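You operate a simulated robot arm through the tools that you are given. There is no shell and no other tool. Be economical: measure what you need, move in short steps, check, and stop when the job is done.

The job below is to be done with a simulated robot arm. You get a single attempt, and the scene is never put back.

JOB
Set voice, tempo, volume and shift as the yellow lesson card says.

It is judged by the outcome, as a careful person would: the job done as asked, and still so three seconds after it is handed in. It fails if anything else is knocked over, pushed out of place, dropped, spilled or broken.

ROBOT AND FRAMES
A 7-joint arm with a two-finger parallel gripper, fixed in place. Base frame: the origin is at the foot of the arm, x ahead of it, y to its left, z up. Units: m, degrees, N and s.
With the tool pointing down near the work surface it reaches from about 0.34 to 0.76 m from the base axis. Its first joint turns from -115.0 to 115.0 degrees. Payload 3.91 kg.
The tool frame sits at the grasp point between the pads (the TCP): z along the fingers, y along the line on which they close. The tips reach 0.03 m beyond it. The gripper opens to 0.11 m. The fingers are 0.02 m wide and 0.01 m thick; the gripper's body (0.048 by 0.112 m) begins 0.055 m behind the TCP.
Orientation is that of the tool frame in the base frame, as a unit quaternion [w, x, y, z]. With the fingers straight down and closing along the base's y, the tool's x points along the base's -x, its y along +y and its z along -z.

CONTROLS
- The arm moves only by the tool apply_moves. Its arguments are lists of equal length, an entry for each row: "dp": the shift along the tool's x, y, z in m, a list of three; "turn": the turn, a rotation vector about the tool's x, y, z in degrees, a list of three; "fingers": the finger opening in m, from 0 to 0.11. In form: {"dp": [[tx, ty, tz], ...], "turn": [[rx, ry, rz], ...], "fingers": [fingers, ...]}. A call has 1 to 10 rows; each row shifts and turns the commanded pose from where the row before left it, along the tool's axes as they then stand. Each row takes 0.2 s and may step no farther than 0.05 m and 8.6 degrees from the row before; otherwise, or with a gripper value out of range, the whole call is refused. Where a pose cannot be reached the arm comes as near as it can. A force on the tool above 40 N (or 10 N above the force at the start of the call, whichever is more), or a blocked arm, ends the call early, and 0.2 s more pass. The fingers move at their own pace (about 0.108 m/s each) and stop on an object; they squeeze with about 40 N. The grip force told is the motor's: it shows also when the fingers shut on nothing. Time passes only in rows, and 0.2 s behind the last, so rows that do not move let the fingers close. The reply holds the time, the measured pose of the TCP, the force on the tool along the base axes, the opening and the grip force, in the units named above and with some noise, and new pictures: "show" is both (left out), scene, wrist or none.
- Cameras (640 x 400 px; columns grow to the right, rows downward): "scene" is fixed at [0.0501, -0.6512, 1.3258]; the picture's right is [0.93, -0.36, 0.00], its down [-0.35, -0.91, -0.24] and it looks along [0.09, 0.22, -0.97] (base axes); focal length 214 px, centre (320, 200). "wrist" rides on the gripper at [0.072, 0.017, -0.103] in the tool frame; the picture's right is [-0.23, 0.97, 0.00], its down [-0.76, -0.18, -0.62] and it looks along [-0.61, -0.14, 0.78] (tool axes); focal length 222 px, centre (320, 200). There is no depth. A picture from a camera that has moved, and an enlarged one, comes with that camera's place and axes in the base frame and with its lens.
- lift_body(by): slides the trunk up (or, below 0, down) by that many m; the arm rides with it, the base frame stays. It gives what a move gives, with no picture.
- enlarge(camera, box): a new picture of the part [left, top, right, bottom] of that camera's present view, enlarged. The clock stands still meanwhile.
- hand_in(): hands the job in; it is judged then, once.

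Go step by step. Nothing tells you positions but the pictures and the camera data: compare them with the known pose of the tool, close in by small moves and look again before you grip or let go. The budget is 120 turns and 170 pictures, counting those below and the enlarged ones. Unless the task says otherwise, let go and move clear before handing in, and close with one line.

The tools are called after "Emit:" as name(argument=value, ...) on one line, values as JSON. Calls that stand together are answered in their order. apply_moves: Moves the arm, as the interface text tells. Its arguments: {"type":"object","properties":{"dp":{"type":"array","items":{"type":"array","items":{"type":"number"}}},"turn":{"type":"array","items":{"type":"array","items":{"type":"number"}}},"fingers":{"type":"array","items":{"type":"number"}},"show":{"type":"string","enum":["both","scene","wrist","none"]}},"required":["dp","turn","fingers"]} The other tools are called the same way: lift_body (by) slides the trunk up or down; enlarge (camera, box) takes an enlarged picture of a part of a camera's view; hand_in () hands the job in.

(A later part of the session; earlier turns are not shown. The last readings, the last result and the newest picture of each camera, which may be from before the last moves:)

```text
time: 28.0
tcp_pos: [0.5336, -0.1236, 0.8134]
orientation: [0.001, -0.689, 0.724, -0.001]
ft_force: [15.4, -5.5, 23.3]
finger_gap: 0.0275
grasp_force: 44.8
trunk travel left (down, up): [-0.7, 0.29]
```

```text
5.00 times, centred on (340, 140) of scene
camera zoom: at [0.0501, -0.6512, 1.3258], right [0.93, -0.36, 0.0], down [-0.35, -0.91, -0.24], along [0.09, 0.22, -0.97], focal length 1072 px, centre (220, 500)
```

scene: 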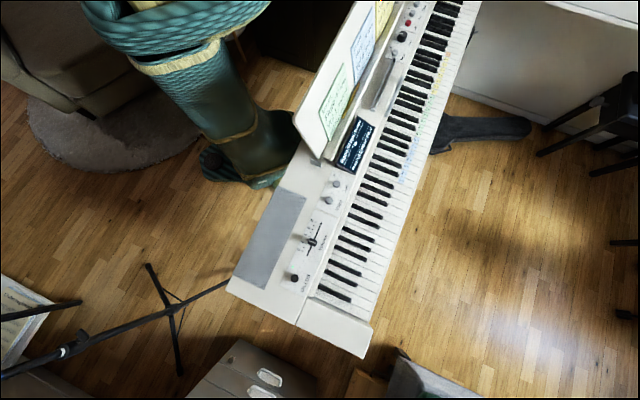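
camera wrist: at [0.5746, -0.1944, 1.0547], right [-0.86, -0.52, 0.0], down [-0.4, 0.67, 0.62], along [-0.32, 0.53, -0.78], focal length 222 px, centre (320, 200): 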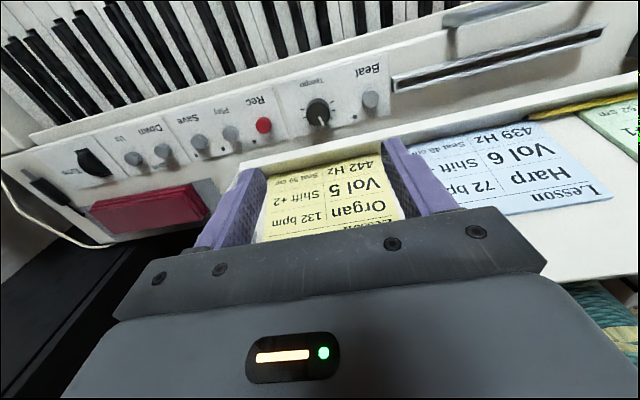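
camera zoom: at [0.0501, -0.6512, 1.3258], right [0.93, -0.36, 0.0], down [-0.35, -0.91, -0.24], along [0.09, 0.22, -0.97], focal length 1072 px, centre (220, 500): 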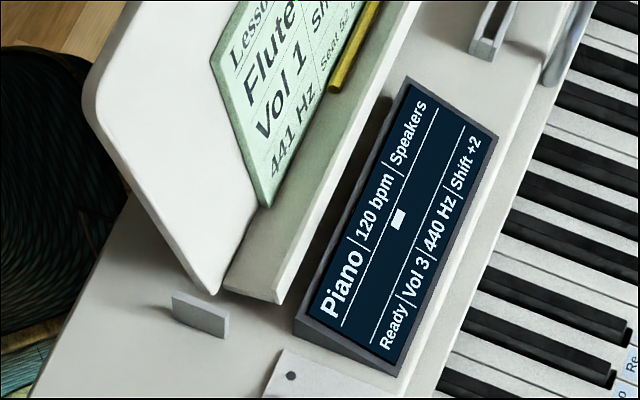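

Emit:
enlarge(camera="wrist", box=[220, 80, 420, 200])

```text
3.20 times, centred on (320, 140) of wrist
camera zoom: at [0.5131, -0.1942, 0.918], right [-0.96, 0.28, 0.0], down [0.21, 0.75, 0.62], along [0.17, 0.6, -0.78], focal length 711 px, centre (320, 392)
```

zoom: 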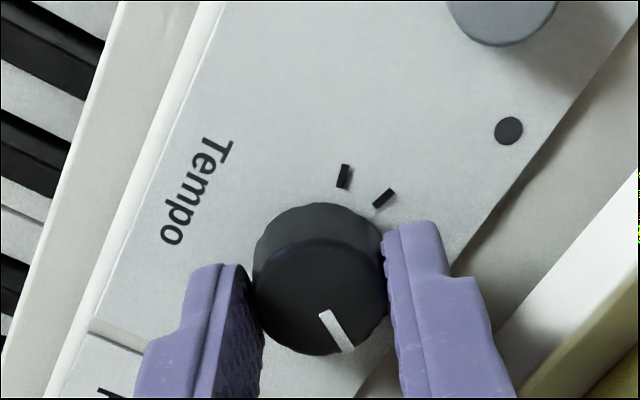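

Tempo moves one 12 bpm step per about 30°. I release, turn the tool back, and regrip a little higher.

Emit:
apply_moves(dp=[[0, 0, 0], [0, 0, -0.02], [0, 0, 0], [0, 0, 0], [0, 0, 0], [0, 0, 0], [0, 0, 0], [0, 0, 0]], turn=[[0, 0, 0], [0, 0, 0], [0, 0, -8], [0, 0, -8], [0, 0, -8], [0, 0, -8], [0, 0, -8], [0, 0, -7]], fingers=[0.038, 0.038, 0.038, 0.038, 0.038, 0.038, 0.04, 0.04], show="none")

Emit:
enlarge(camera="scene", box=[280, 100, 400, 180])

Emit:
enlarge(camera="wrist", box=[220, 80, 420, 200])

```text
time: 29.8
tcp_pos: [0.5336, -0.1233, 0.8353]
orientation: [-0.001, 0.922, -0.388, 0.0]
ft_force: [0.2, 0.5, -0.6]
finger_gap: 0.04
grasp_force: 0.0
trunk travel left (down, up): [-0.7, 0.29]
```

```text
5.00 times, centred on (340, 140) of scene
camera zoom: at [0.0501, -0.6512, 1.3258], right [0.93, -0.36, 0.0], down [-0.35, -0.91, -0.24], along [0.09, 0.22, -0.97], focal length 1072 px, centre (220, 500)
```

zoom: 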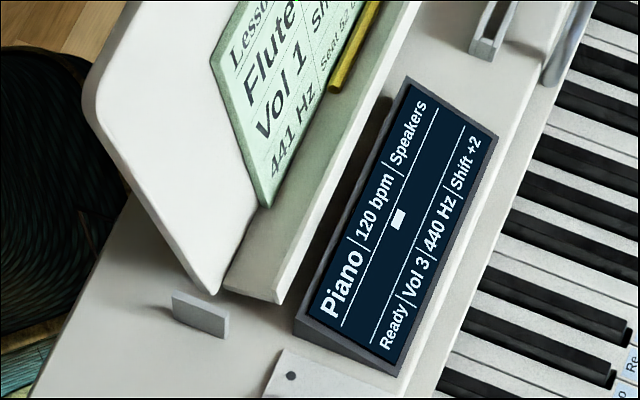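

```text
3.20 times, centred on (320, 140) of wrist
camera zoom: at [0.5723, -0.1861, 0.9377], right [-0.86, -0.52, 0.0], down [-0.41, 0.67, 0.62], along [-0.32, 0.53, -0.78], focal length 711 px, centre (320, 392)
```

zoom: 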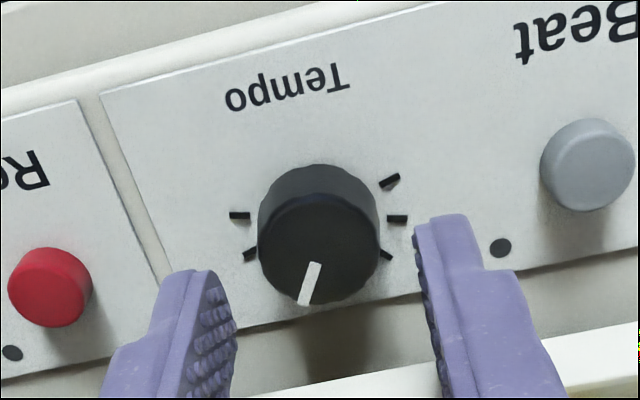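

Emit:
apply_moves(dp=[[0, 0, 0.0185], [0, 0, 0], [0, 0, 0]], turn=[[0, 0, 0], [0, 0, 0], [0, 0, 0]], fingers=[0.038, 0.022, 0.022], show="none")

Emit:
enlarge(camera="wrist", box=[220, 80, 420, 200])

Emit:
enlarge(camera="scene", box=[280, 100, 400, 180])

```text
time: 30.6
tcp_pos: [0.5336, -0.1237, 0.8165]
orientation: [0.0, 0.921, -0.389, 0.001]
ft_force: [2.3, 1.5, 3.3]
finger_gap: 0.0274
grasp_force: 45.2
trunk travel left (down, up): [-0.7, 0.29]
```

```text
3.20 times, centred on (320, 140) of wrist
camera zoom: at [0.5719, -0.1859, 0.9196], right [-0.86, -0.52, 0.0], down [-0.4, 0.67, 0.62], along [-0.32, 0.53, -0.78], focal length 711 px, centre (320, 392)
```

zoom: 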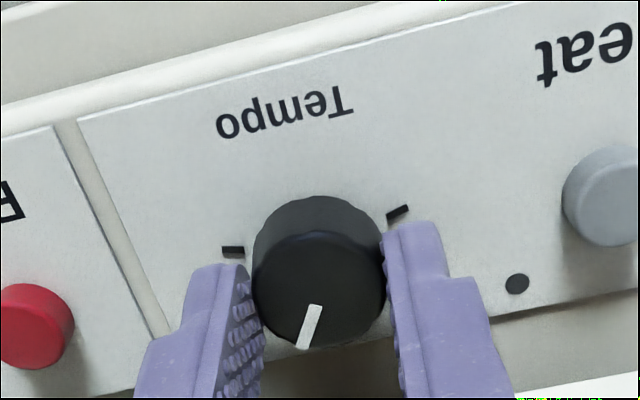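

```text
5.00 times, centred on (340, 140) of scene
camera zoom: at [0.0501, -0.6512, 1.3258], right [0.93, -0.36, 0.0], down [-0.35, -0.91, -0.24], along [0.09, 0.22, -0.97], focal length 1072 px, centre (220, 500)
```

zoom: 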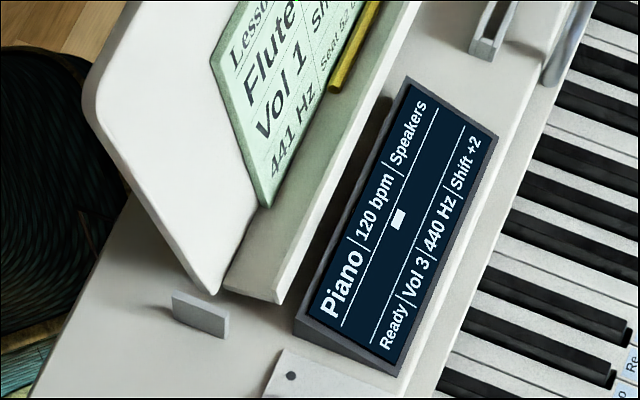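

Emit:
apply_moves(dp=[[0, 0, 0], [0, 0, 0], [0, 0, 0], [0, 0, 0]], turn=[[0, 0, 7], [0, 0, 7], [0, 0, 7], [0, 0, 0]], fingers=[0.022, 0.022, 0.022, 0.022], show="none")

Emit:
enlarge(camera="wrist", box=[220, 80, 420, 200])

Emit:
enlarge(camera="scene", box=[280, 100, 400, 180])

```text
time: 31.6
tcp_pos: [0.5337, -0.1224, 0.8156]
orientation: [0.0, 0.835, -0.55, 0.001]
ft_force: [5.4, 3.9, 4.8]
finger_gap: 0.0275
grasp_force: 44.9
trunk travel left (down, up): [-0.7, 0.29]
```

```text
3.20 times, centred on (320, 140) of wrist
camera zoom: at [0.5467, -0.1953, 0.9196], right [-0.98, -0.17, 0.0], down [-0.14, 0.77, 0.62], along [-0.11, 0.61, -0.78], focal length 711 px, centre (320, 392)
```

zoom: 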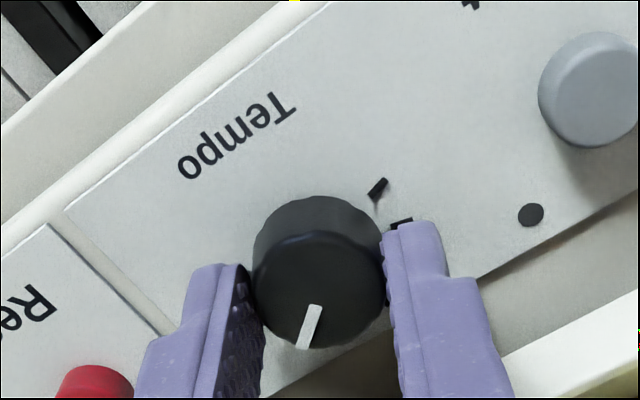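

```text
5.00 times, centred on (340, 140) of scene
camera zoom: at [0.0501, -0.6512, 1.3258], right [0.93, -0.36, 0.0], down [-0.35, -0.91, -0.24], along [0.09, 0.22, -0.97], focal length 1072 px, centre (220, 500)
```

zoom: 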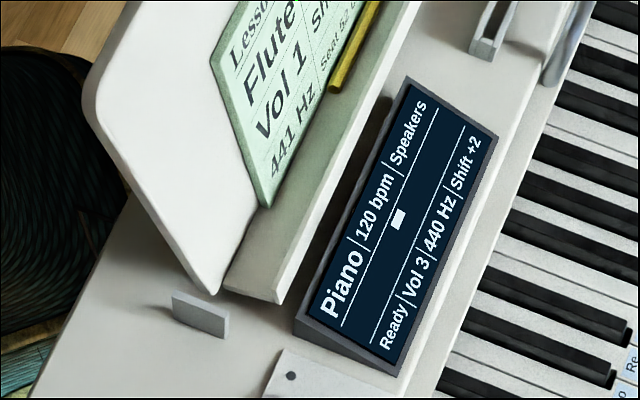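

Emit:
apply_moves(dp=[[0, 0, 0], [0, 0, 0]], turn=[[0, 0, 8], [0, 0, 0]], fingers=[0.022, 0.022], show="none")

Emit:
enlarge(camera="scene", box=[280, 100, 400, 180])

```text
time: 32.2
tcp_pos: [0.5347, -0.1231, 0.8158]
orientation: [-0.001, 0.794, -0.608, 0.001]
ft_force: [6.2, 3.2, 9.7]
finger_gap: 0.0276
grasp_force: 45.1
trunk travel left (down, up): [-0.7, 0.29]
```

```text
5.00 times, centred on (340, 140) of scene
camera zoom: at [0.0501, -0.6512, 1.3258], right [0.93, -0.36, 0.0], down [-0.35, -0.91, -0.24], along [0.09, 0.22, -0.97], focal length 1072 px, centre (220, 500)
```

zoom: 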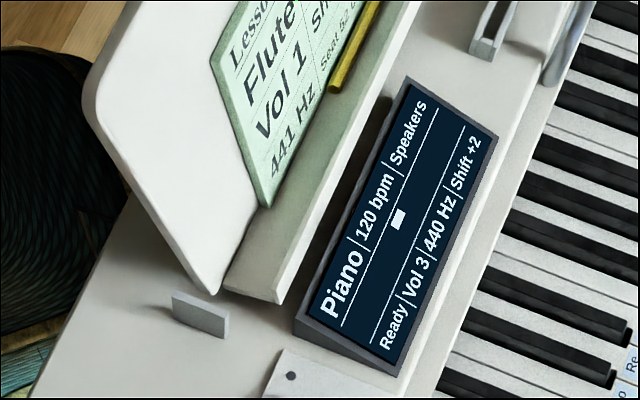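

Emit:
apply_moves(dp=[[0, 0, 0], [0, 0, 0]], turn=[[0, 0, 8], [0, 0, 0]], fingers=[0.022, 0.022], show="none")

Emit:
enlarge(camera="scene", box=[280, 100, 400, 180])

Emit:
enlarge(camera="wrist", box=[220, 80, 420, 200])

```text
time: 32.8
tcp_pos: [0.5349, -0.1236, 0.816]
orientation: [0.001, 0.75, -0.661, 0.001]
ft_force: [7.0, 3.7, 9.0]
finger_gap: 0.0277
grasp_force: 44.9
trunk travel left (down, up): [-0.7, 0.29]
```

```text
5.00 times, centred on (340, 140) of scene
camera zoom: at [0.0501, -0.6512, 1.3258], right [0.93, -0.36, 0.0], down [-0.35, -0.91, -0.24], along [0.09, 0.22, -0.97], focal length 1072 px, centre (220, 500)
```

zoom: 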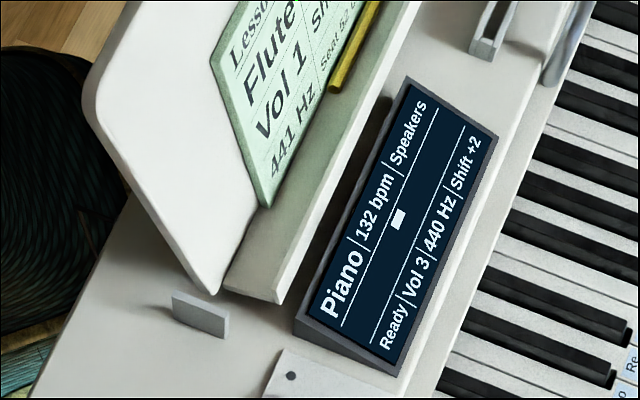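

```text
3.20 times, centred on (320, 140) of wrist
camera zoom: at [0.5263, -0.1959, 0.9196], right [-0.99, 0.1, 0.0], down [0.08, 0.78, 0.62], along [0.07, 0.62, -0.78], focal length 711 px, centre (320, 392)
```

zoom: 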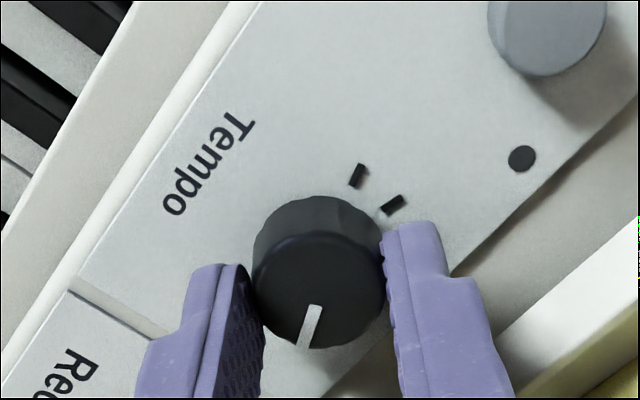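

132 is showing; I go a few degrees further to sit inside the step, then release and check.

Emit:
apply_moves(dp=[[0, 0, 0], [0, 0, 0]], turn=[[0, 0, 7], [0, 0, 0]], fingers=[0.022, 0.022], show="none")

Emit:
enlarge(camera="scene", box=[280, 100, 400, 180])

```text
time: 33.4
tcp_pos: [0.5333, -0.1229, 0.8173]
orientation: [0.0, 0.708, -0.706, 0.002]
ft_force: [13.1, 4.0, 9.3]
finger_gap: 0.0274
grasp_force: 45.2
trunk travel left (down, up): [-0.7, 0.29]
```

```text
5.00 times, centred on (340, 140) of scene
camera zoom: at [0.0501, -0.6512, 1.3258], right [0.93, -0.36, 0.0], down [-0.35, -0.91, -0.24], along [0.09, 0.22, -0.97], focal length 1072 px, centre (220, 500)
```

zoom: 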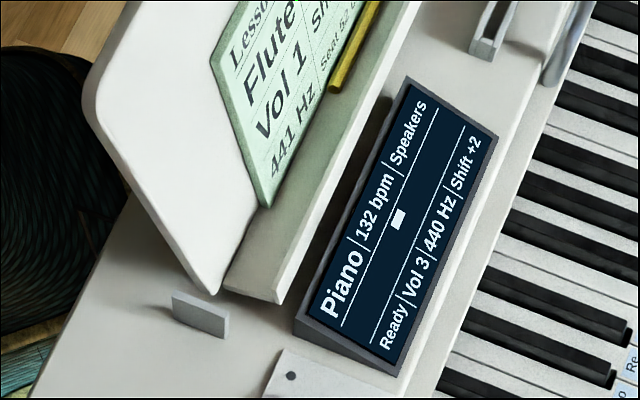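

Emit:
apply_moves(dp=[[0, 0, 0], [0, 0, 0], [0, 0, -0.025], [0, 0, -0.02]], turn=[[0, 0, 0], [0, 0, 0], [0, 0, 0], [0, 0, 0]], fingers=[0.038, 0.038, 0.038, 0.038], show="none")

Emit:
enlarge(camera="scene", box=[280, 100, 400, 180])

Emit:
enlarge(camera="wrist", box=[220, 80, 420, 200])

```text
time: 34.4
tcp_pos: [0.5329, -0.1243, 0.8609]
orientation: [0.0, 0.709, -0.705, 0.0]
ft_force: [-0.1, -0.3, 0.3]
finger_gap: 0.038
grasp_force: 0.1
trunk travel left (down, up): [-0.7, 0.29]
```

```text
5.00 times, centred on (340, 140) of scene
camera zoom: at [0.0501, -0.6512, 1.3258], right [0.93, -0.36, 0.0], down [-0.35, -0.91, -0.24], along [0.09, 0.22, -0.97], focal length 1072 px, centre (220, 500)
```

zoom: 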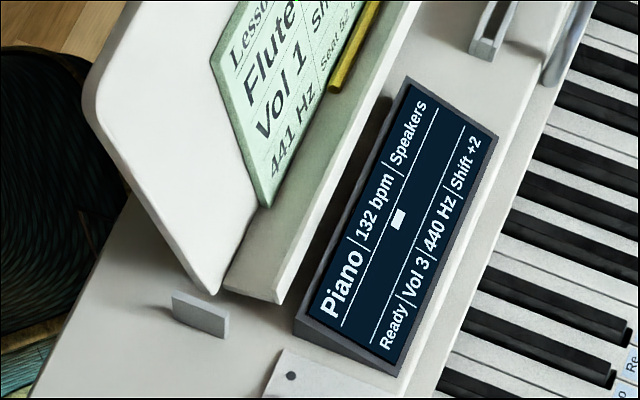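

```text
3.20 times, centred on (320, 140) of wrist
camera zoom: at [0.5172, -0.1947, 0.9643], right [-0.97, 0.22, 0.0], down [0.18, 0.76, 0.62], along [0.14, 0.61, -0.78], focal length 711 px, centre (320, 392)
```

zoom: 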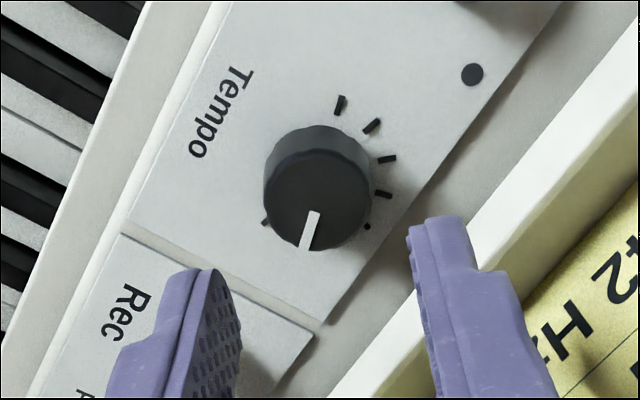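

Tempo holds at 132. Now I travel along the keyboard to the Voice button.

Emit:
apply_moves(dp=[[0.018, -0.018, -0.04], [0.018, -0.018, -0.04], [0.018, -0.018, -0.04], [0.0345, 0.0345, 0], [0.0345, 0.0345, 0], [0.0345, 0.0345, 0], [0.0345, 0.0345, 0], [0.0345, 0.0345, 0], [0.0345, 0.0345, 0], [0.0345, 0.0345, 0]], turn=[[0, 0, 0], [0, 0, 0], [0, 0, 0], [0, 0, 0], [0, 0, 0], [0, 0, 0], [0, 0, 0], [0, 0, 0], [0, 0, 0], [0, 0, 0]], fingers=[0.038, 0.03, 0, 0, 0, 0, 0, 0, 0, 0], show="both")

```text
time: 36.6
tcp_pos: [0.3434, -0.4214, 0.9775]
orientation: [0.0, 0.709, -0.705, 0.0]
ft_force: [0.0, -0.5, -0.3]
finger_gap: 0.0001
grasp_force: 38.1
trunk travel left (down, up): [-0.7, 0.29]
camera wrist: at [0.3272, -0.4934, 1.0803], right [-0.97, 0.22, 0.0], down [0.17, 0.76, 0.62], along [0.14, 0.61, -0.78], focal length 222 px, centre (320, 200)
```

scene: 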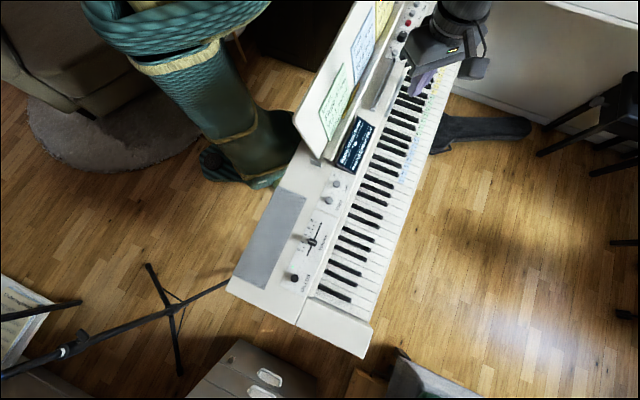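
wrist: 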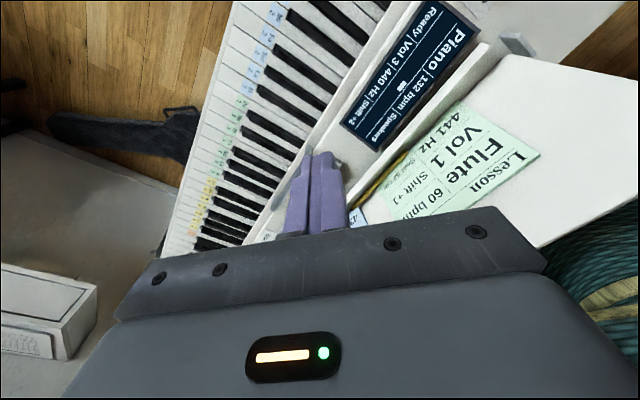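

Emit:
apply_moves(dp=[[0.0345, 0.0345, 0], [0.0345, 0.0345, 0], [0.0345, 0.0345, 0], [0.02, 0.0345, 0], [0, 0, 0], [0, 0, 0], [0, 0, 0], [0, 0, 0], [0, 0, 0]], turn=[[0, 0, 0], [0, 0, 0], [0, 0, 0], [0, 0, 0], [0, 0, -8.5], [0, 0, -8.5], [0, 0, -8.5], [0, 0, -8.5], [0, 0, -8.5]], fingers=[0, 0, 0, 0, 0, 0, 0, 0, 0], show="both")

```text
time: 38.6
tcp_pos: [0.2089, -0.5438, 0.9811]
orientation: [0.0, 0.916, -0.4, 0.0]
ft_force: [0.5, -0.7, -0.5]
finger_gap: 0.0
grasp_force: 37.7
trunk travel left (down, up): [-0.7, 0.29]
camera wrist: at [0.2462, -0.608, 1.0846], right [-0.87, -0.5, 0.0], down [-0.39, 0.68, 0.62], along [-0.31, 0.54, -0.78], focal length 222 px, centre (320, 200)
```

scene: 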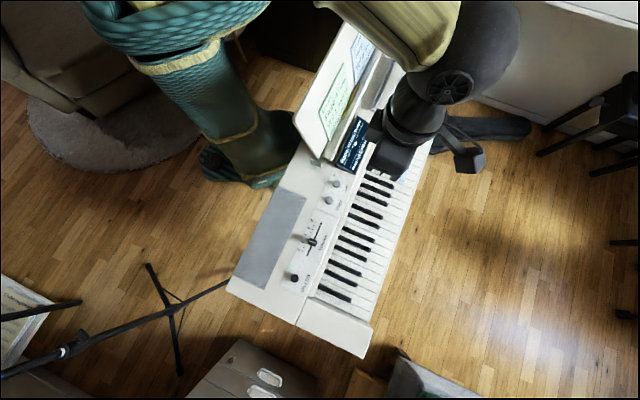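
wrist: 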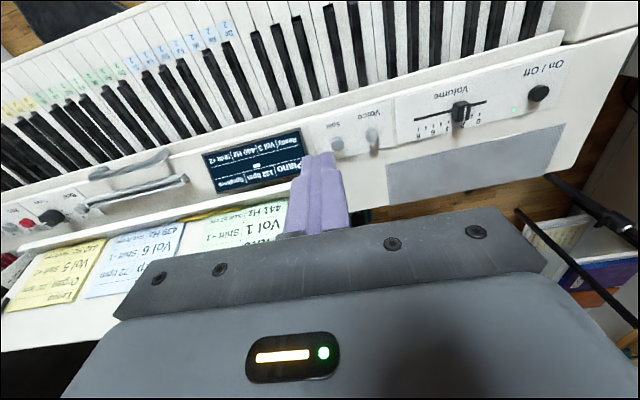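

Emit:
apply_moves(dp=[[-0.0217, 0.02, 0.01], [-0.0217, 0.02, 0.02], [-0.0217, 0.02, 0.03], [0, 0, 0.03]], turn=[[0, 0, 0], [0, 0, 0], [0, 0, 0], [0, 0, 0]], fingers=[0, 0, 0, 0], show="both")

```text
time: 39.6
tcp_pos: [0.1378, -0.534, 0.8837]
orientation: [0.0, 0.916, -0.401, 0.0]
ft_force: [1.1, 0.8, 0.0]
finger_gap: 0.0002
grasp_force: 37.6
out of reach, approached as far as the arm can: row 3
trunk travel left (down, up): [-0.7, 0.29]
camera wrist: at [0.1751, -0.5969, 0.987], right [-0.87, -0.49, 0.0], down [-0.39, 0.68, 0.62], along [-0.31, 0.54, -0.78], focal length 222 px, centre (320, 200)
```

scene: 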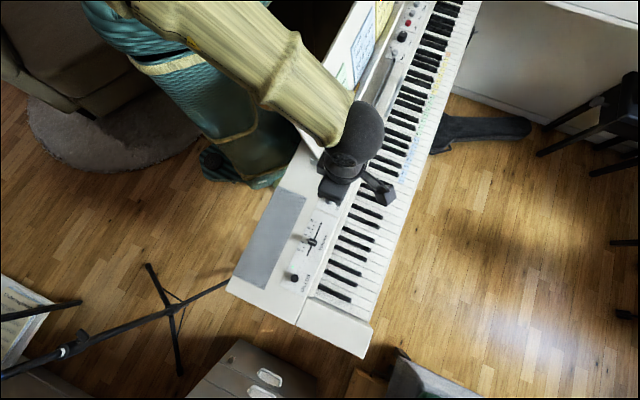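
wrist: 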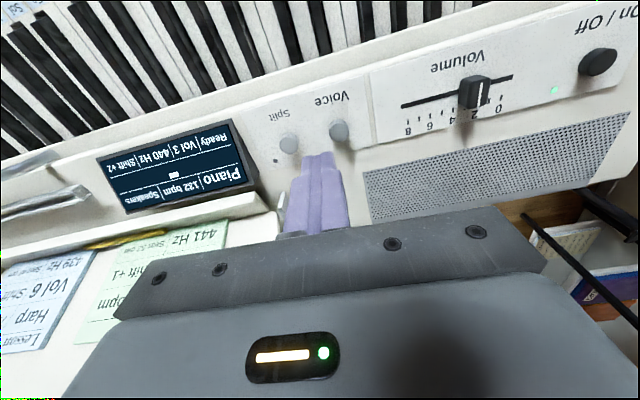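

Emit:
apply_moves(dp=[[0, 0.01, -0.01], [-0.006, 0.004, 0], [-0.004, 0, 0]], turn=[[0, 0, 8.5], [0, 0, 8.5], [0, 0, 8.5]], fingers=[0, 0, 0], show="wrist")

```text
time: 40.4
tcp_pos: [0.1226, -0.5316, 0.8952]
orientation: [0.001, 0.806, -0.593, -0.001]
ft_force: [-0.2, -0.3, -1.0]
finger_gap: 0.0
grasp_force: 37.7
trunk travel left (down, up): [-0.7, 0.29]
camera wrist: at [0.1275, -0.6054, 0.9983], right [-1.0, -0.07, 0.0], down [-0.06, 0.78, 0.62], along [-0.05, 0.62, -0.78], focal length 222 px, centre (320, 200)
```

wrist: 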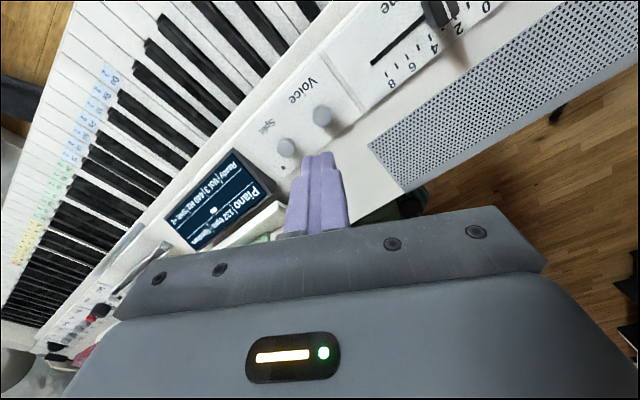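

Emit:
apply_moves(dp=[[0.0044, 0.0045, 0.03], [0, 0, 0.03]], turn=[[0, 0, 0], [0, 0, 0]], fingers=[0, 0], show="none")

Emit:
enlarge(camera="wrist", box=[220, 80, 420, 200])

```text
time: 41.0
tcp_pos: [0.1186, -0.538, 0.8341]
orientation: [0.001, 0.805, -0.593, -0.001]
ft_force: [-0.6, 0.2, -0.8]
finger_gap: 0.0
grasp_force: 37.7
trunk travel left (down, up): [-0.7, 0.29]
```

```text
3.20 times, centred on (320, 140) of wrist
camera zoom: at [0.1239, -0.6115, 0.9369], right [-1.0, -0.07, 0.0], down [-0.05, 0.78, 0.62], along [-0.04, 0.62, -0.78], focal length 711 px, centre (320, 392)
```

zoom: 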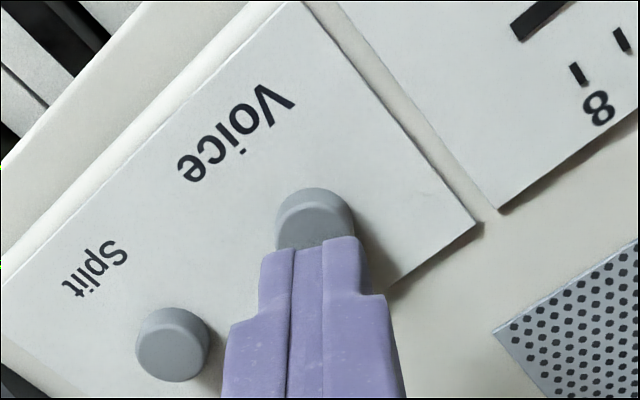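

Emit:
apply_moves(dp=[[0, 0.0, 0.01], [0, 0, 0.006], [0, 0, 0.003], [0, 0, 0.003], [0, 0, 0]], turn=[[0, 0, 0], [0, 0, 0], [0, 0, 0], [0, 0, 0], [0, 0, 0]], fingers=[0, 0, 0, 0, 0], show="wrist")

Emit:
enlarge(camera="wrist", box=[140, 120, 300, 260])

```text
time: 42.2
tcp_pos: [0.1177, -0.5376, 0.8125]
orientation: [0.0, 0.805, -0.594, 0.001]
ft_force: [0.4, -1.0, 1.4]
finger_gap: 0.0003
grasp_force: 37.9
trunk travel left (down, up): [-0.7, 0.29]
camera wrist: at [0.1233, -0.6102, 0.9166], right [-1.0, -0.07, 0.0], down [-0.06, 0.78, 0.62], along [-0.04, 0.62, -0.78], focal length 222 px, centre (320, 200)
```

wrist: 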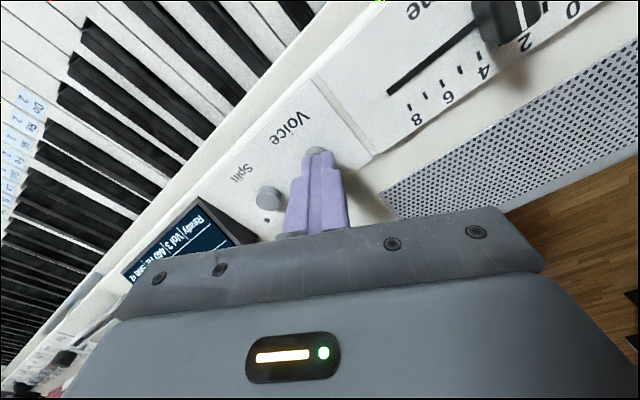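

```text
2.86 times, centred on (220, 190) of wrist
camera zoom: at [0.1233, -0.6102, 0.9166], right [-1.0, -0.07, 0.0], down [-0.06, 0.78, 0.62], along [-0.04, 0.62, -0.78], focal length 635 px, centre (606, 229)
```

zoom: 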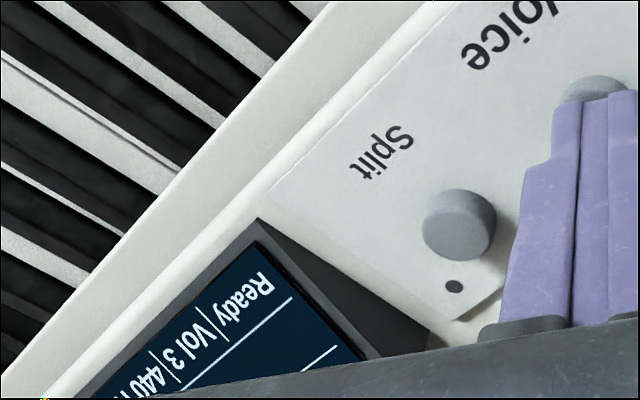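

Emit:
apply_moves(dp=[[0.002, 0, 0.0015], [0, 0, 0.0015], [0, 0, 0]], turn=[[0, 0, 0], [0, 0, 0], [0, 0, 0]], fingers=[0, 0, 0], show="none")

```text
time: 43.0
tcp_pos: [0.1173, -0.5371, 0.8112]
orientation: [0.0, 0.804, -0.594, 0.001]
ft_force: [1.3, 3.0, 10.7]
finger_gap: 0.0
grasp_force: 38.3
trunk travel left (down, up): [-0.7, 0.29]
```

Force rose to about 10 N, so the button is likely pressed. I lift to read the display.

Emit:
apply_moves(dp=[[0, 0, -0.035], [0, 0, -0.045]], turn=[[0, 0, 0], [0, 0, 0]], fingers=[0, 0], show="none")

Emit:
enlarge(camera="wrist", box=[140, 120, 300, 260])

```text
time: 43.6
tcp_pos: [0.1203, -0.5368, 0.8883]
orientation: [-0.001, 0.805, -0.594, -0.001]
ft_force: [0.9, 0.3, 0.1]
finger_gap: 0.0
grasp_force: 37.4
trunk travel left (down, up): [-0.7, 0.29]
```

```text
2.86 times, centred on (220, 190) of wrist
camera zoom: at [0.1251, -0.6104, 0.9922], right [-1.0, -0.07, 0.0], down [-0.06, 0.78, 0.62], along [-0.04, 0.62, -0.78], focal length 635 px, centre (606, 229)
```

zoom: 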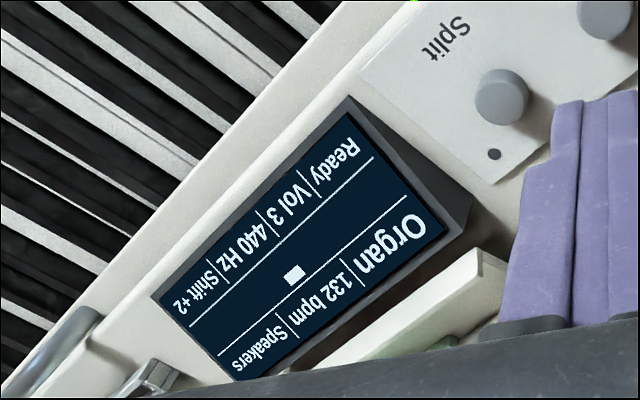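

Voice is Organ already. Next is the volume slider; I move above it.

Emit:
apply_moves(dp=[[0.02, 0.0331, -0.01], [0.02, 0.0331, -0.01], [0.02, 0.0331, -0.01]], turn=[[0, 0, 0], [0, 0, 0], [0, 0, 0]], fingers=[0, 0, 0], show="both")

Emit:
enlarge(camera="wrist", box=[220, 60, 420, 180])

```text
time: 44.4
tcp_pos: [0.0414, -0.6233, 0.9215]
orientation: [0.0, 0.805, -0.593, 0.0]
ft_force: [0.0, 0.3, -0.7]
finger_gap: 0.0001
grasp_force: 37.4
trunk travel left (down, up): [-0.7, 0.29]
camera wrist: at [0.0465, -0.6976, 1.0243], right [-1.0, -0.07, 0.0], down [-0.06, 0.78, 0.62], along [-0.04, 0.62, -0.78], focal length 222 px, centre (320, 200)
```

scene: 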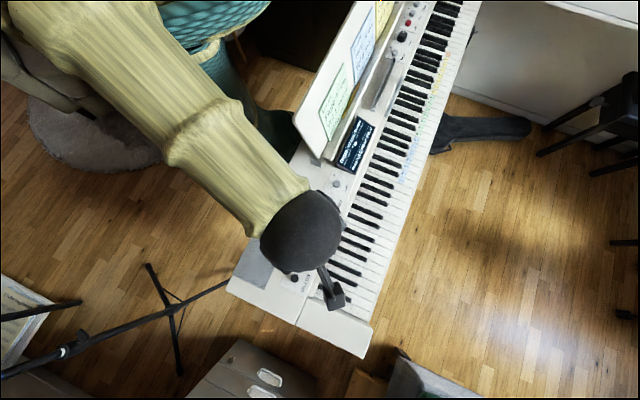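
wrist: 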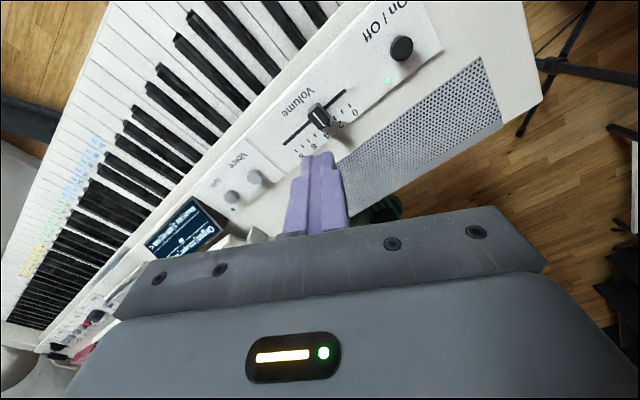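

```text
3.20 times, centred on (320, 120) of wrist
camera zoom: at [0.0465, -0.6976, 1.0243], right [-1.0, -0.07, 0.0], down [-0.06, 0.78, 0.62], along [-0.04, 0.62, -0.78], focal length 711 px, centre (320, 456)
```

zoom: 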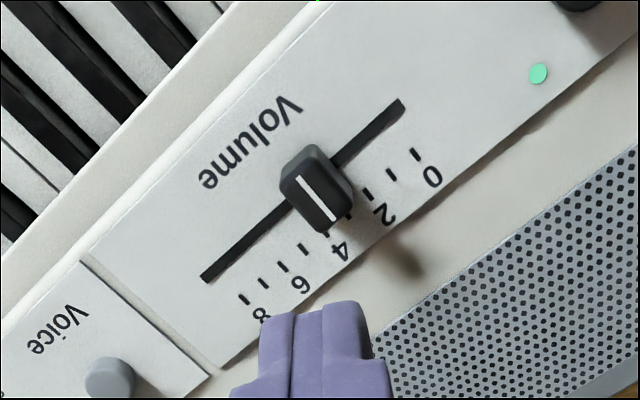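

Emit:
apply_moves(dp=[[0.0127, 0.0222, 0.02], [0, 0, 0.02], [0, 0, 0.02]], turn=[[0, 0, 0], [0, 0, -6], [0, 0, -6]], fingers=[0, 0, 0], show="none")

Emit:
enlarge(camera="wrist", box=[220, 80, 420, 200])

```text
time: 45.2
tcp_pos: [0.0865, -0.624, 0.8526]
orientation: [0.004, 0.861, -0.508, -0.003]
ft_force: [0.5, 0.7, -0.2]
finger_gap: 0.0
grasp_force: 37.5
out of reach, approached as far as the arm can: row 1, 2, 3
trunk travel left (down, up): [-0.7, 0.29]
```

```text
3.20 times, centred on (320, 140) of wrist
camera zoom: at [0.108, -0.6955, 0.9562], right [-0.96, -0.27, 0.01], down [-0.21, 0.76, 0.62], along [-0.17, 0.6, -0.78], focal length 711 px, centre (320, 392)
```

zoom: 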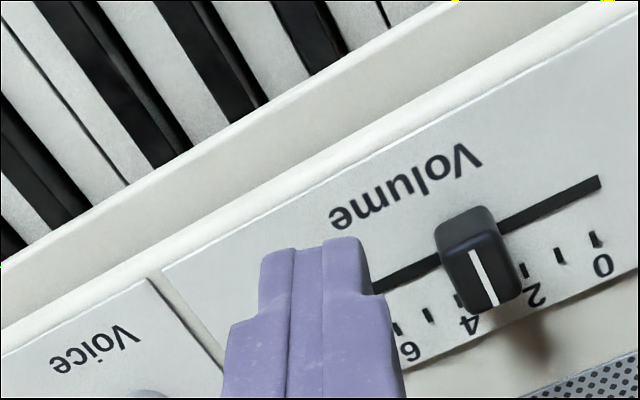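

The arm is near a joint limit with this orientation. I raise and turn the tool the other way, so that its edge faces along the slot.

Emit:
apply_moves(dp=[[0, 0, -0.04], [0, 0, 0], [0, 0, 0], [0, 0, 0], [0, 0, 0], [0, 0, 0], [0, 0, 0], [0, 0, 0], [0, 0, 0], [0, 0, 0]], turn=[[0, 0, 0], [0, 0, 8.4], [0, 0, 8.4], [0, 0, 8.4], [0, 0, 8.4], [0, 0, 8.4], [0, 0, 8.4], [0, 0, 8.4], [0, 0, 8.4], [0, 0, 8.4]], fingers=[0, 0, 0, 0, 0, 0, 0, 0, 0, 0], show="wrist")

```text
time: 47.4
tcp_pos: [0.0936, -0.6226, 0.8893]
orientation: [0.001, -0.37, 0.929, 0.0]
ft_force: [0.5, 0.3, -0.3]
finger_gap: 0.0
grasp_force: 37.3
out of reach, approached as far as the arm can: row 1
trunk travel left (down, up): [-0.7, 0.29]
camera wrist: at [0.0299, -0.6594, 0.9929], right [-0.5, 0.86, 0.0], down [0.68, 0.4, 0.62], along [0.54, 0.31, -0.78], focal length 222 px, centre (320, 200)
```

wrist: 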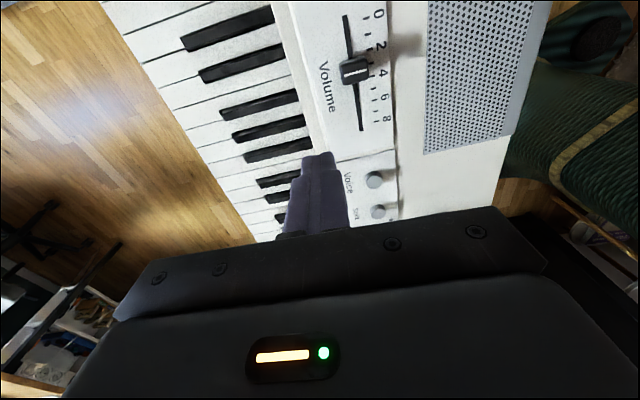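

Emit:
apply_moves(dp=[[0.0323, 0.0172, 0], [0.0323, 0.0172, 0], [0, 0, 0.02]], turn=[[0, 0, 0], [0, 0, 0], [0, 0, 0]], fingers=[0, 0, 0], show="wrist")

Emit:
enlarge(camera="scene", box=[270, 120, 390, 300])

```text
time: 48.2
tcp_pos: [0.0216, -0.641, 0.8689]
orientation: [0.0, -0.372, 0.928, 0.0]
ft_force: [0.1, 0.2, -0.2]
finger_gap: 0.0
grasp_force: 37.6
trunk travel left (down, up): [-0.7, 0.29]
camera wrist: at [-0.0415, -0.6784, 0.9716], right [-0.51, 0.86, 0.0], down [0.67, 0.4, 0.62], along [0.54, 0.32, -0.78], focal length 222 px, centre (320, 200)
```

wrist: 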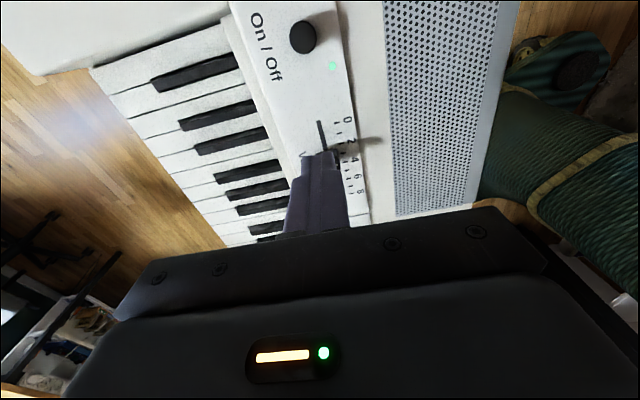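

```text
2.22 times, centred on (330, 210) of scene
camera zoom: at [0.0501, -0.6512, 1.3258], right [0.93, -0.36, 0.0], down [-0.35, -0.91, -0.24], along [0.09, 0.22, -0.97], focal length 477 px, centre (298, 178)
```

zoom: 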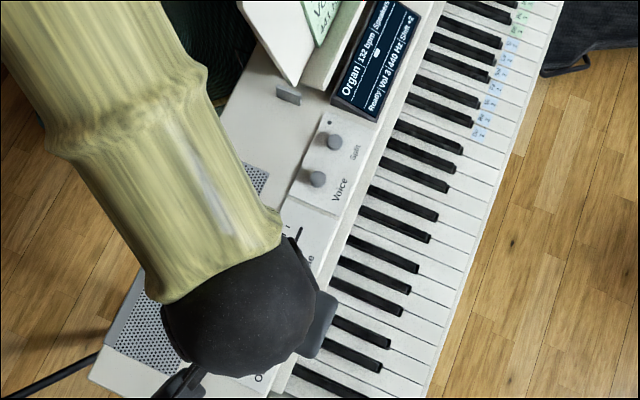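

Emit:
apply_moves(dp=[[0, 0, 0.02], [0, 0, 0.018]], turn=[[0, 0, 0], [0, 0, 0]], fingers=[0, 0], show="none")

Emit:
enlarge(camera="wrist", box=[220, 80, 420, 200])

```text
time: 48.8
tcp_pos: [0.0231, -0.6413, 0.8297]
orientation: [-0.001, -0.371, 0.929, 0.0]
ft_force: [0.1, 0.2, -0.4]
finger_gap: 0.0
grasp_force: 37.7
trunk travel left (down, up): [-0.7, 0.29]
```

```text
3.20 times, centred on (320, 140) of wrist
camera zoom: at [-0.0409, -0.6785, 0.9335], right [-0.51, 0.86, 0.0], down [0.68, 0.4, 0.62], along [0.54, 0.32, -0.78], focal length 711 px, centre (320, 392)
```

zoom: 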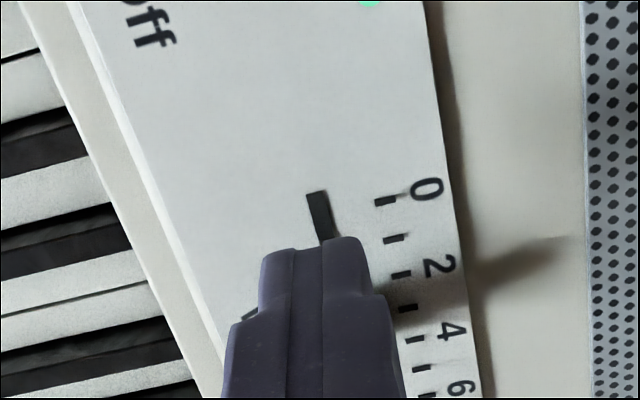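

Emit:
apply_moves(dp=[[0, 0, 0.008], [0, 0, 0.006]], turn=[[0, 0, 0], [0, 0, 0]], fingers=[0, 0], show="none")

Emit:
enlarge(camera="wrist", box=[220, 80, 420, 200])

```text
time: 49.4
tcp_pos: [0.0232, -0.6418, 0.8183]
orientation: [-0.001, -0.371, 0.929, -0.001]
ft_force: [0.6, -1.0, -1.0]
finger_gap: 0.0001
grasp_force: 37.3
trunk travel left (down, up): [-0.7, 0.29]
```

```text
3.20 times, centred on (320, 140) of wrist
camera zoom: at [-0.0408, -0.6786, 0.9208], right [-0.51, 0.86, 0.0], down [0.67, 0.4, 0.62], along [0.54, 0.32, -0.78], focal length 711 px, centre (320, 392)
```

zoom: 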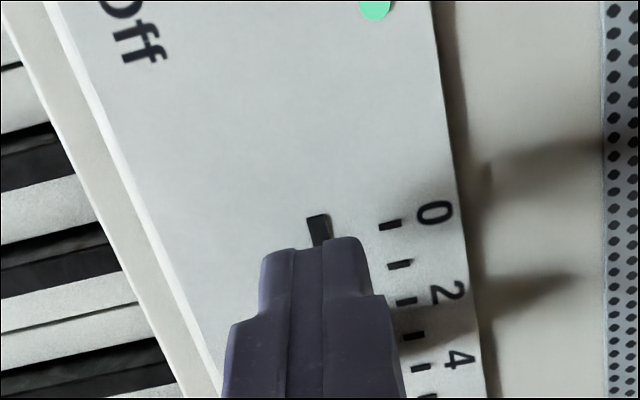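

Emit:
apply_moves(dp=[[-0.006, 0, 0.001], [-0.006, 0, 0], [-0.005, 0, 0], [0, 0, 0]], turn=[[0, 0, 0], [0, 0, 0], [0, 0, 0], [0, 0, 0]], fingers=[0, 0, 0, 0], show="none")

Emit:
enlarge(camera="scene", box=[290, 100, 390, 180])

```text
time: 50.4
tcp_pos: [0.0365, -0.6294, 0.8165]
orientation: [0.0, -0.372, 0.928, 0.0]
ft_force: [0.1, -0.4, -0.2]
finger_gap: 0.0
grasp_force: 37.9
trunk travel left (down, up): [-0.7, 0.29]
```

```text
5.00 times, centred on (340, 140) of scene
camera zoom: at [0.0501, -0.6512, 1.3258], right [0.93, -0.36, 0.0], down [-0.35, -0.91, -0.24], along [0.09, 0.22, -0.97], focal length 1072 px, centre (220, 500)
```

zoom: 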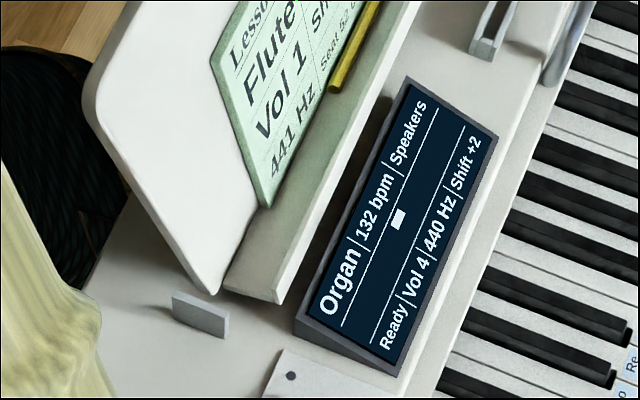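

Volume is at 4. I push on in small steps.

Emit:
apply_moves(dp=[[-0.004, 0, 0], [0, 0, 0]], turn=[[0, 0, 0], [0, 0, 0]], fingers=[0, 0], show="none")

Emit:
enlarge(camera="scene", box=[290, 100, 390, 180])

```text
time: 51.0
tcp_pos: [0.0377, -0.6265, 0.8152]
orientation: [0.0, -0.372, 0.928, 0.0]
ft_force: [-0.2, -2.1, 0.3]
finger_gap: 0.0
grasp_force: 37.5
trunk travel left (down, up): [-0.7, 0.29]
```

```text
5.00 times, centred on (340, 140) of scene
camera zoom: at [0.0501, -0.6512, 1.3258], right [0.93, -0.36, 0.0], down [-0.35, -0.91, -0.24], along [0.09, 0.22, -0.97], focal length 1072 px, centre (220, 500)
```

zoom: 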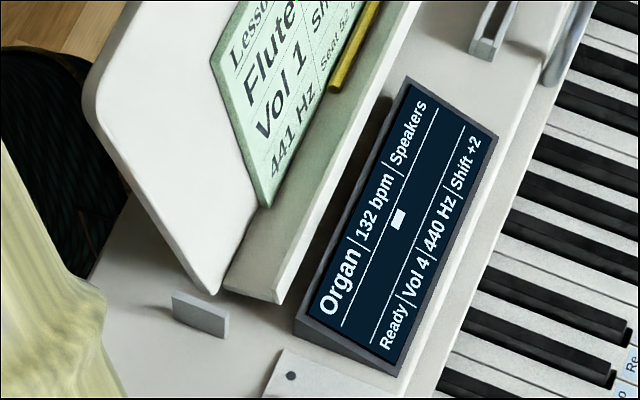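

Emit:
apply_moves(dp=[[-0.004, 0, 0], [0, 0, 0]], turn=[[0, 0, 0], [0, 0, 0]], fingers=[0, 0], show="none")

Emit:
enlarge(camera="scene", box=[290, 100, 390, 180])

```text
time: 51.6
tcp_pos: [0.044, -0.6246, 0.8154]
orientation: [0.001, -0.372, 0.928, 0.0]
ft_force: [0.5, 0.1, 0.7]
finger_gap: 0.0
grasp_force: 37.6
trunk travel left (down, up): [-0.7, 0.29]
```

```text
5.00 times, centred on (340, 140) of scene
camera zoom: at [0.0501, -0.6512, 1.3258], right [0.93, -0.36, 0.0], down [-0.35, -0.91, -0.24], along [0.09, 0.22, -0.97], focal length 1072 px, centre (220, 500)
```

zoom: 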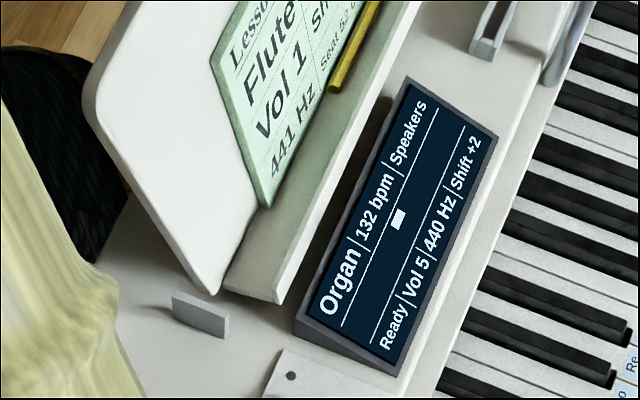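

Volume shows 5. I nudge it 2 mm to be nearer the middle of the step, then back off and look.

Emit:
apply_moves(dp=[[-0.002, 0, 0], [0, 0, 0], [0.012, 0, 0], [0.01, 0, -0.02], [0, 0, -0.045], [0.03, 0, -0.03]], turn=[[0, 0, 0], [0, 0, 0], [0, 0, 0], [0, 0, 0], [0, 0, 0], [0, 0, 0]], fingers=[0, 0, 0, 0, 0, 0], show="wrist")

Emit:
enlarge(camera="scene", box=[290, 100, 390, 180])

```text
time: 53.0
tcp_pos: [0.004, -0.6591, 0.9135]
orientation: [0.0, -0.371, 0.928, 0.0]
ft_force: [0.6, -0.7, 0.3]
finger_gap: 0.0004
grasp_force: 37.7
trunk travel left (down, up): [-0.7, 0.29]
camera wrist: at [-0.0592, -0.6969, 1.016], right [-0.51, 0.86, 0.0], down [0.67, 0.4, 0.62], along [0.54, 0.32, -0.78], focal length 222 px, centre (320, 200)
```

wrist: 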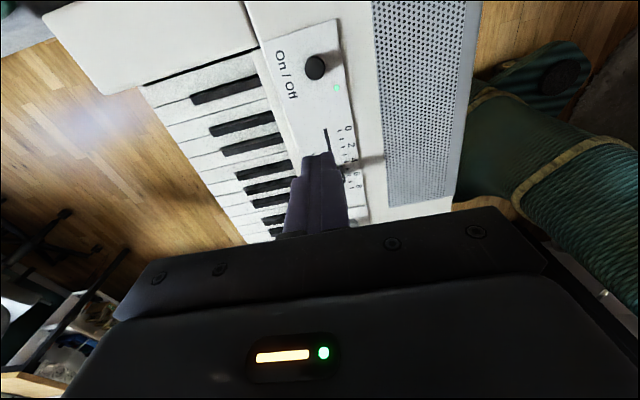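

```text
5.00 times, centred on (340, 140) of scene
camera zoom: at [0.0501, -0.6512, 1.3258], right [0.93, -0.36, 0.0], down [-0.35, -0.91, -0.24], along [0.09, 0.22, -0.97], focal length 1072 px, centre (220, 500)
```

zoom: 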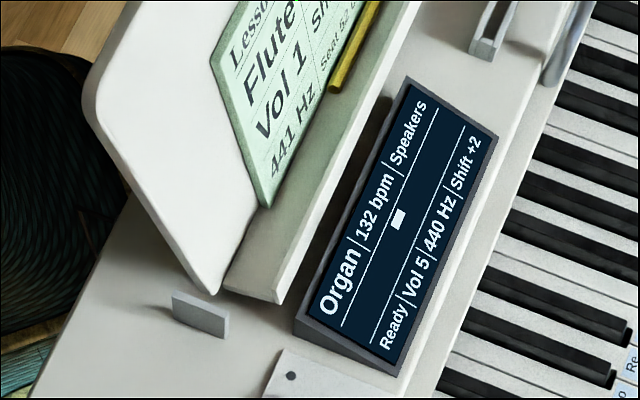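

The display reads Organ, 132 bpm, Vol 5, Shift +2. I move clear and take a last look at everything.

Emit:
apply_moves(dp=[[0, -0.03, -0.035], [0, -0.03, -0.035], [0, -0.03, -0.03], [0, 0, 0], [0, 0, 0]], turn=[[0, 0, 0], [0, 0, 0], [0, 0, 0], [0, 0, 0], [0, 0, 0]], fingers=[0, 0, 0, 0, 0], show="both")

Emit:
enlarge(camera="scene", box=[280, 100, 400, 290])

```text
time: 54.2
tcp_pos: [0.0653, -0.6971, 1.0053]
orientation: [-0.001, -0.371, 0.928, -0.001]
ft_force: [0.3, -0.1, -0.2]
finger_gap: 0.0
grasp_force: 37.6
out of reach, approached as far as the arm can: row 2, 3
trunk travel left (down, up): [-0.7, 0.29]
camera wrist: at [0.0018, -0.7344, 1.1091], right [-0.51, 0.86, 0.0], down [0.67, 0.4, 0.62], along [0.54, 0.32, -0.78], focal length 222 px, centre (320, 200)
```

scene: 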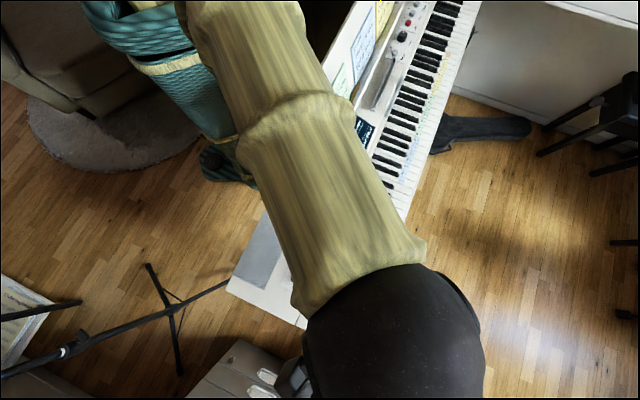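
wrist: 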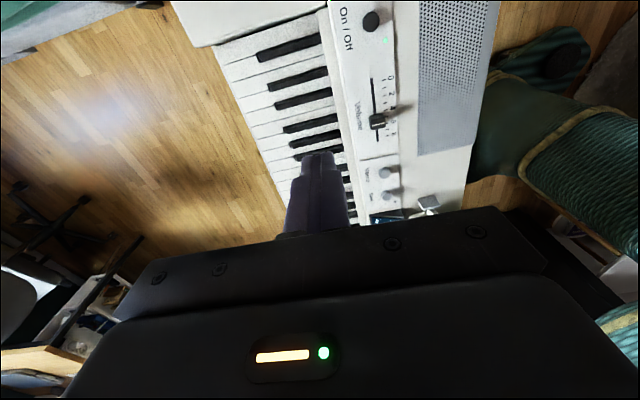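

```text
2.11 times, centred on (340, 195) of scene
camera zoom: at [0.0501, -0.6512, 1.3258], right [0.93, -0.36, 0.0], down [-0.35, -0.91, -0.24], along [0.09, 0.22, -0.97], focal length 452 px, centre (278, 210)
```

zoom: 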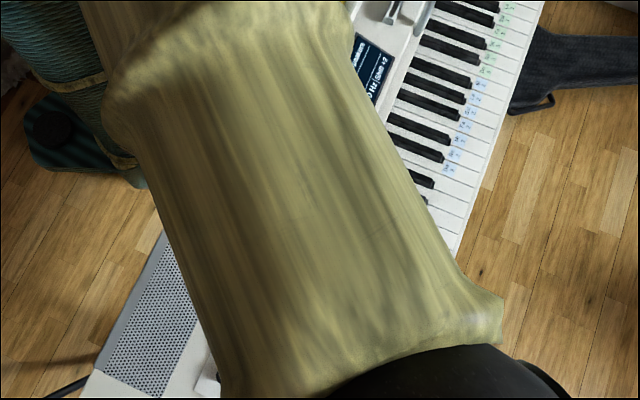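

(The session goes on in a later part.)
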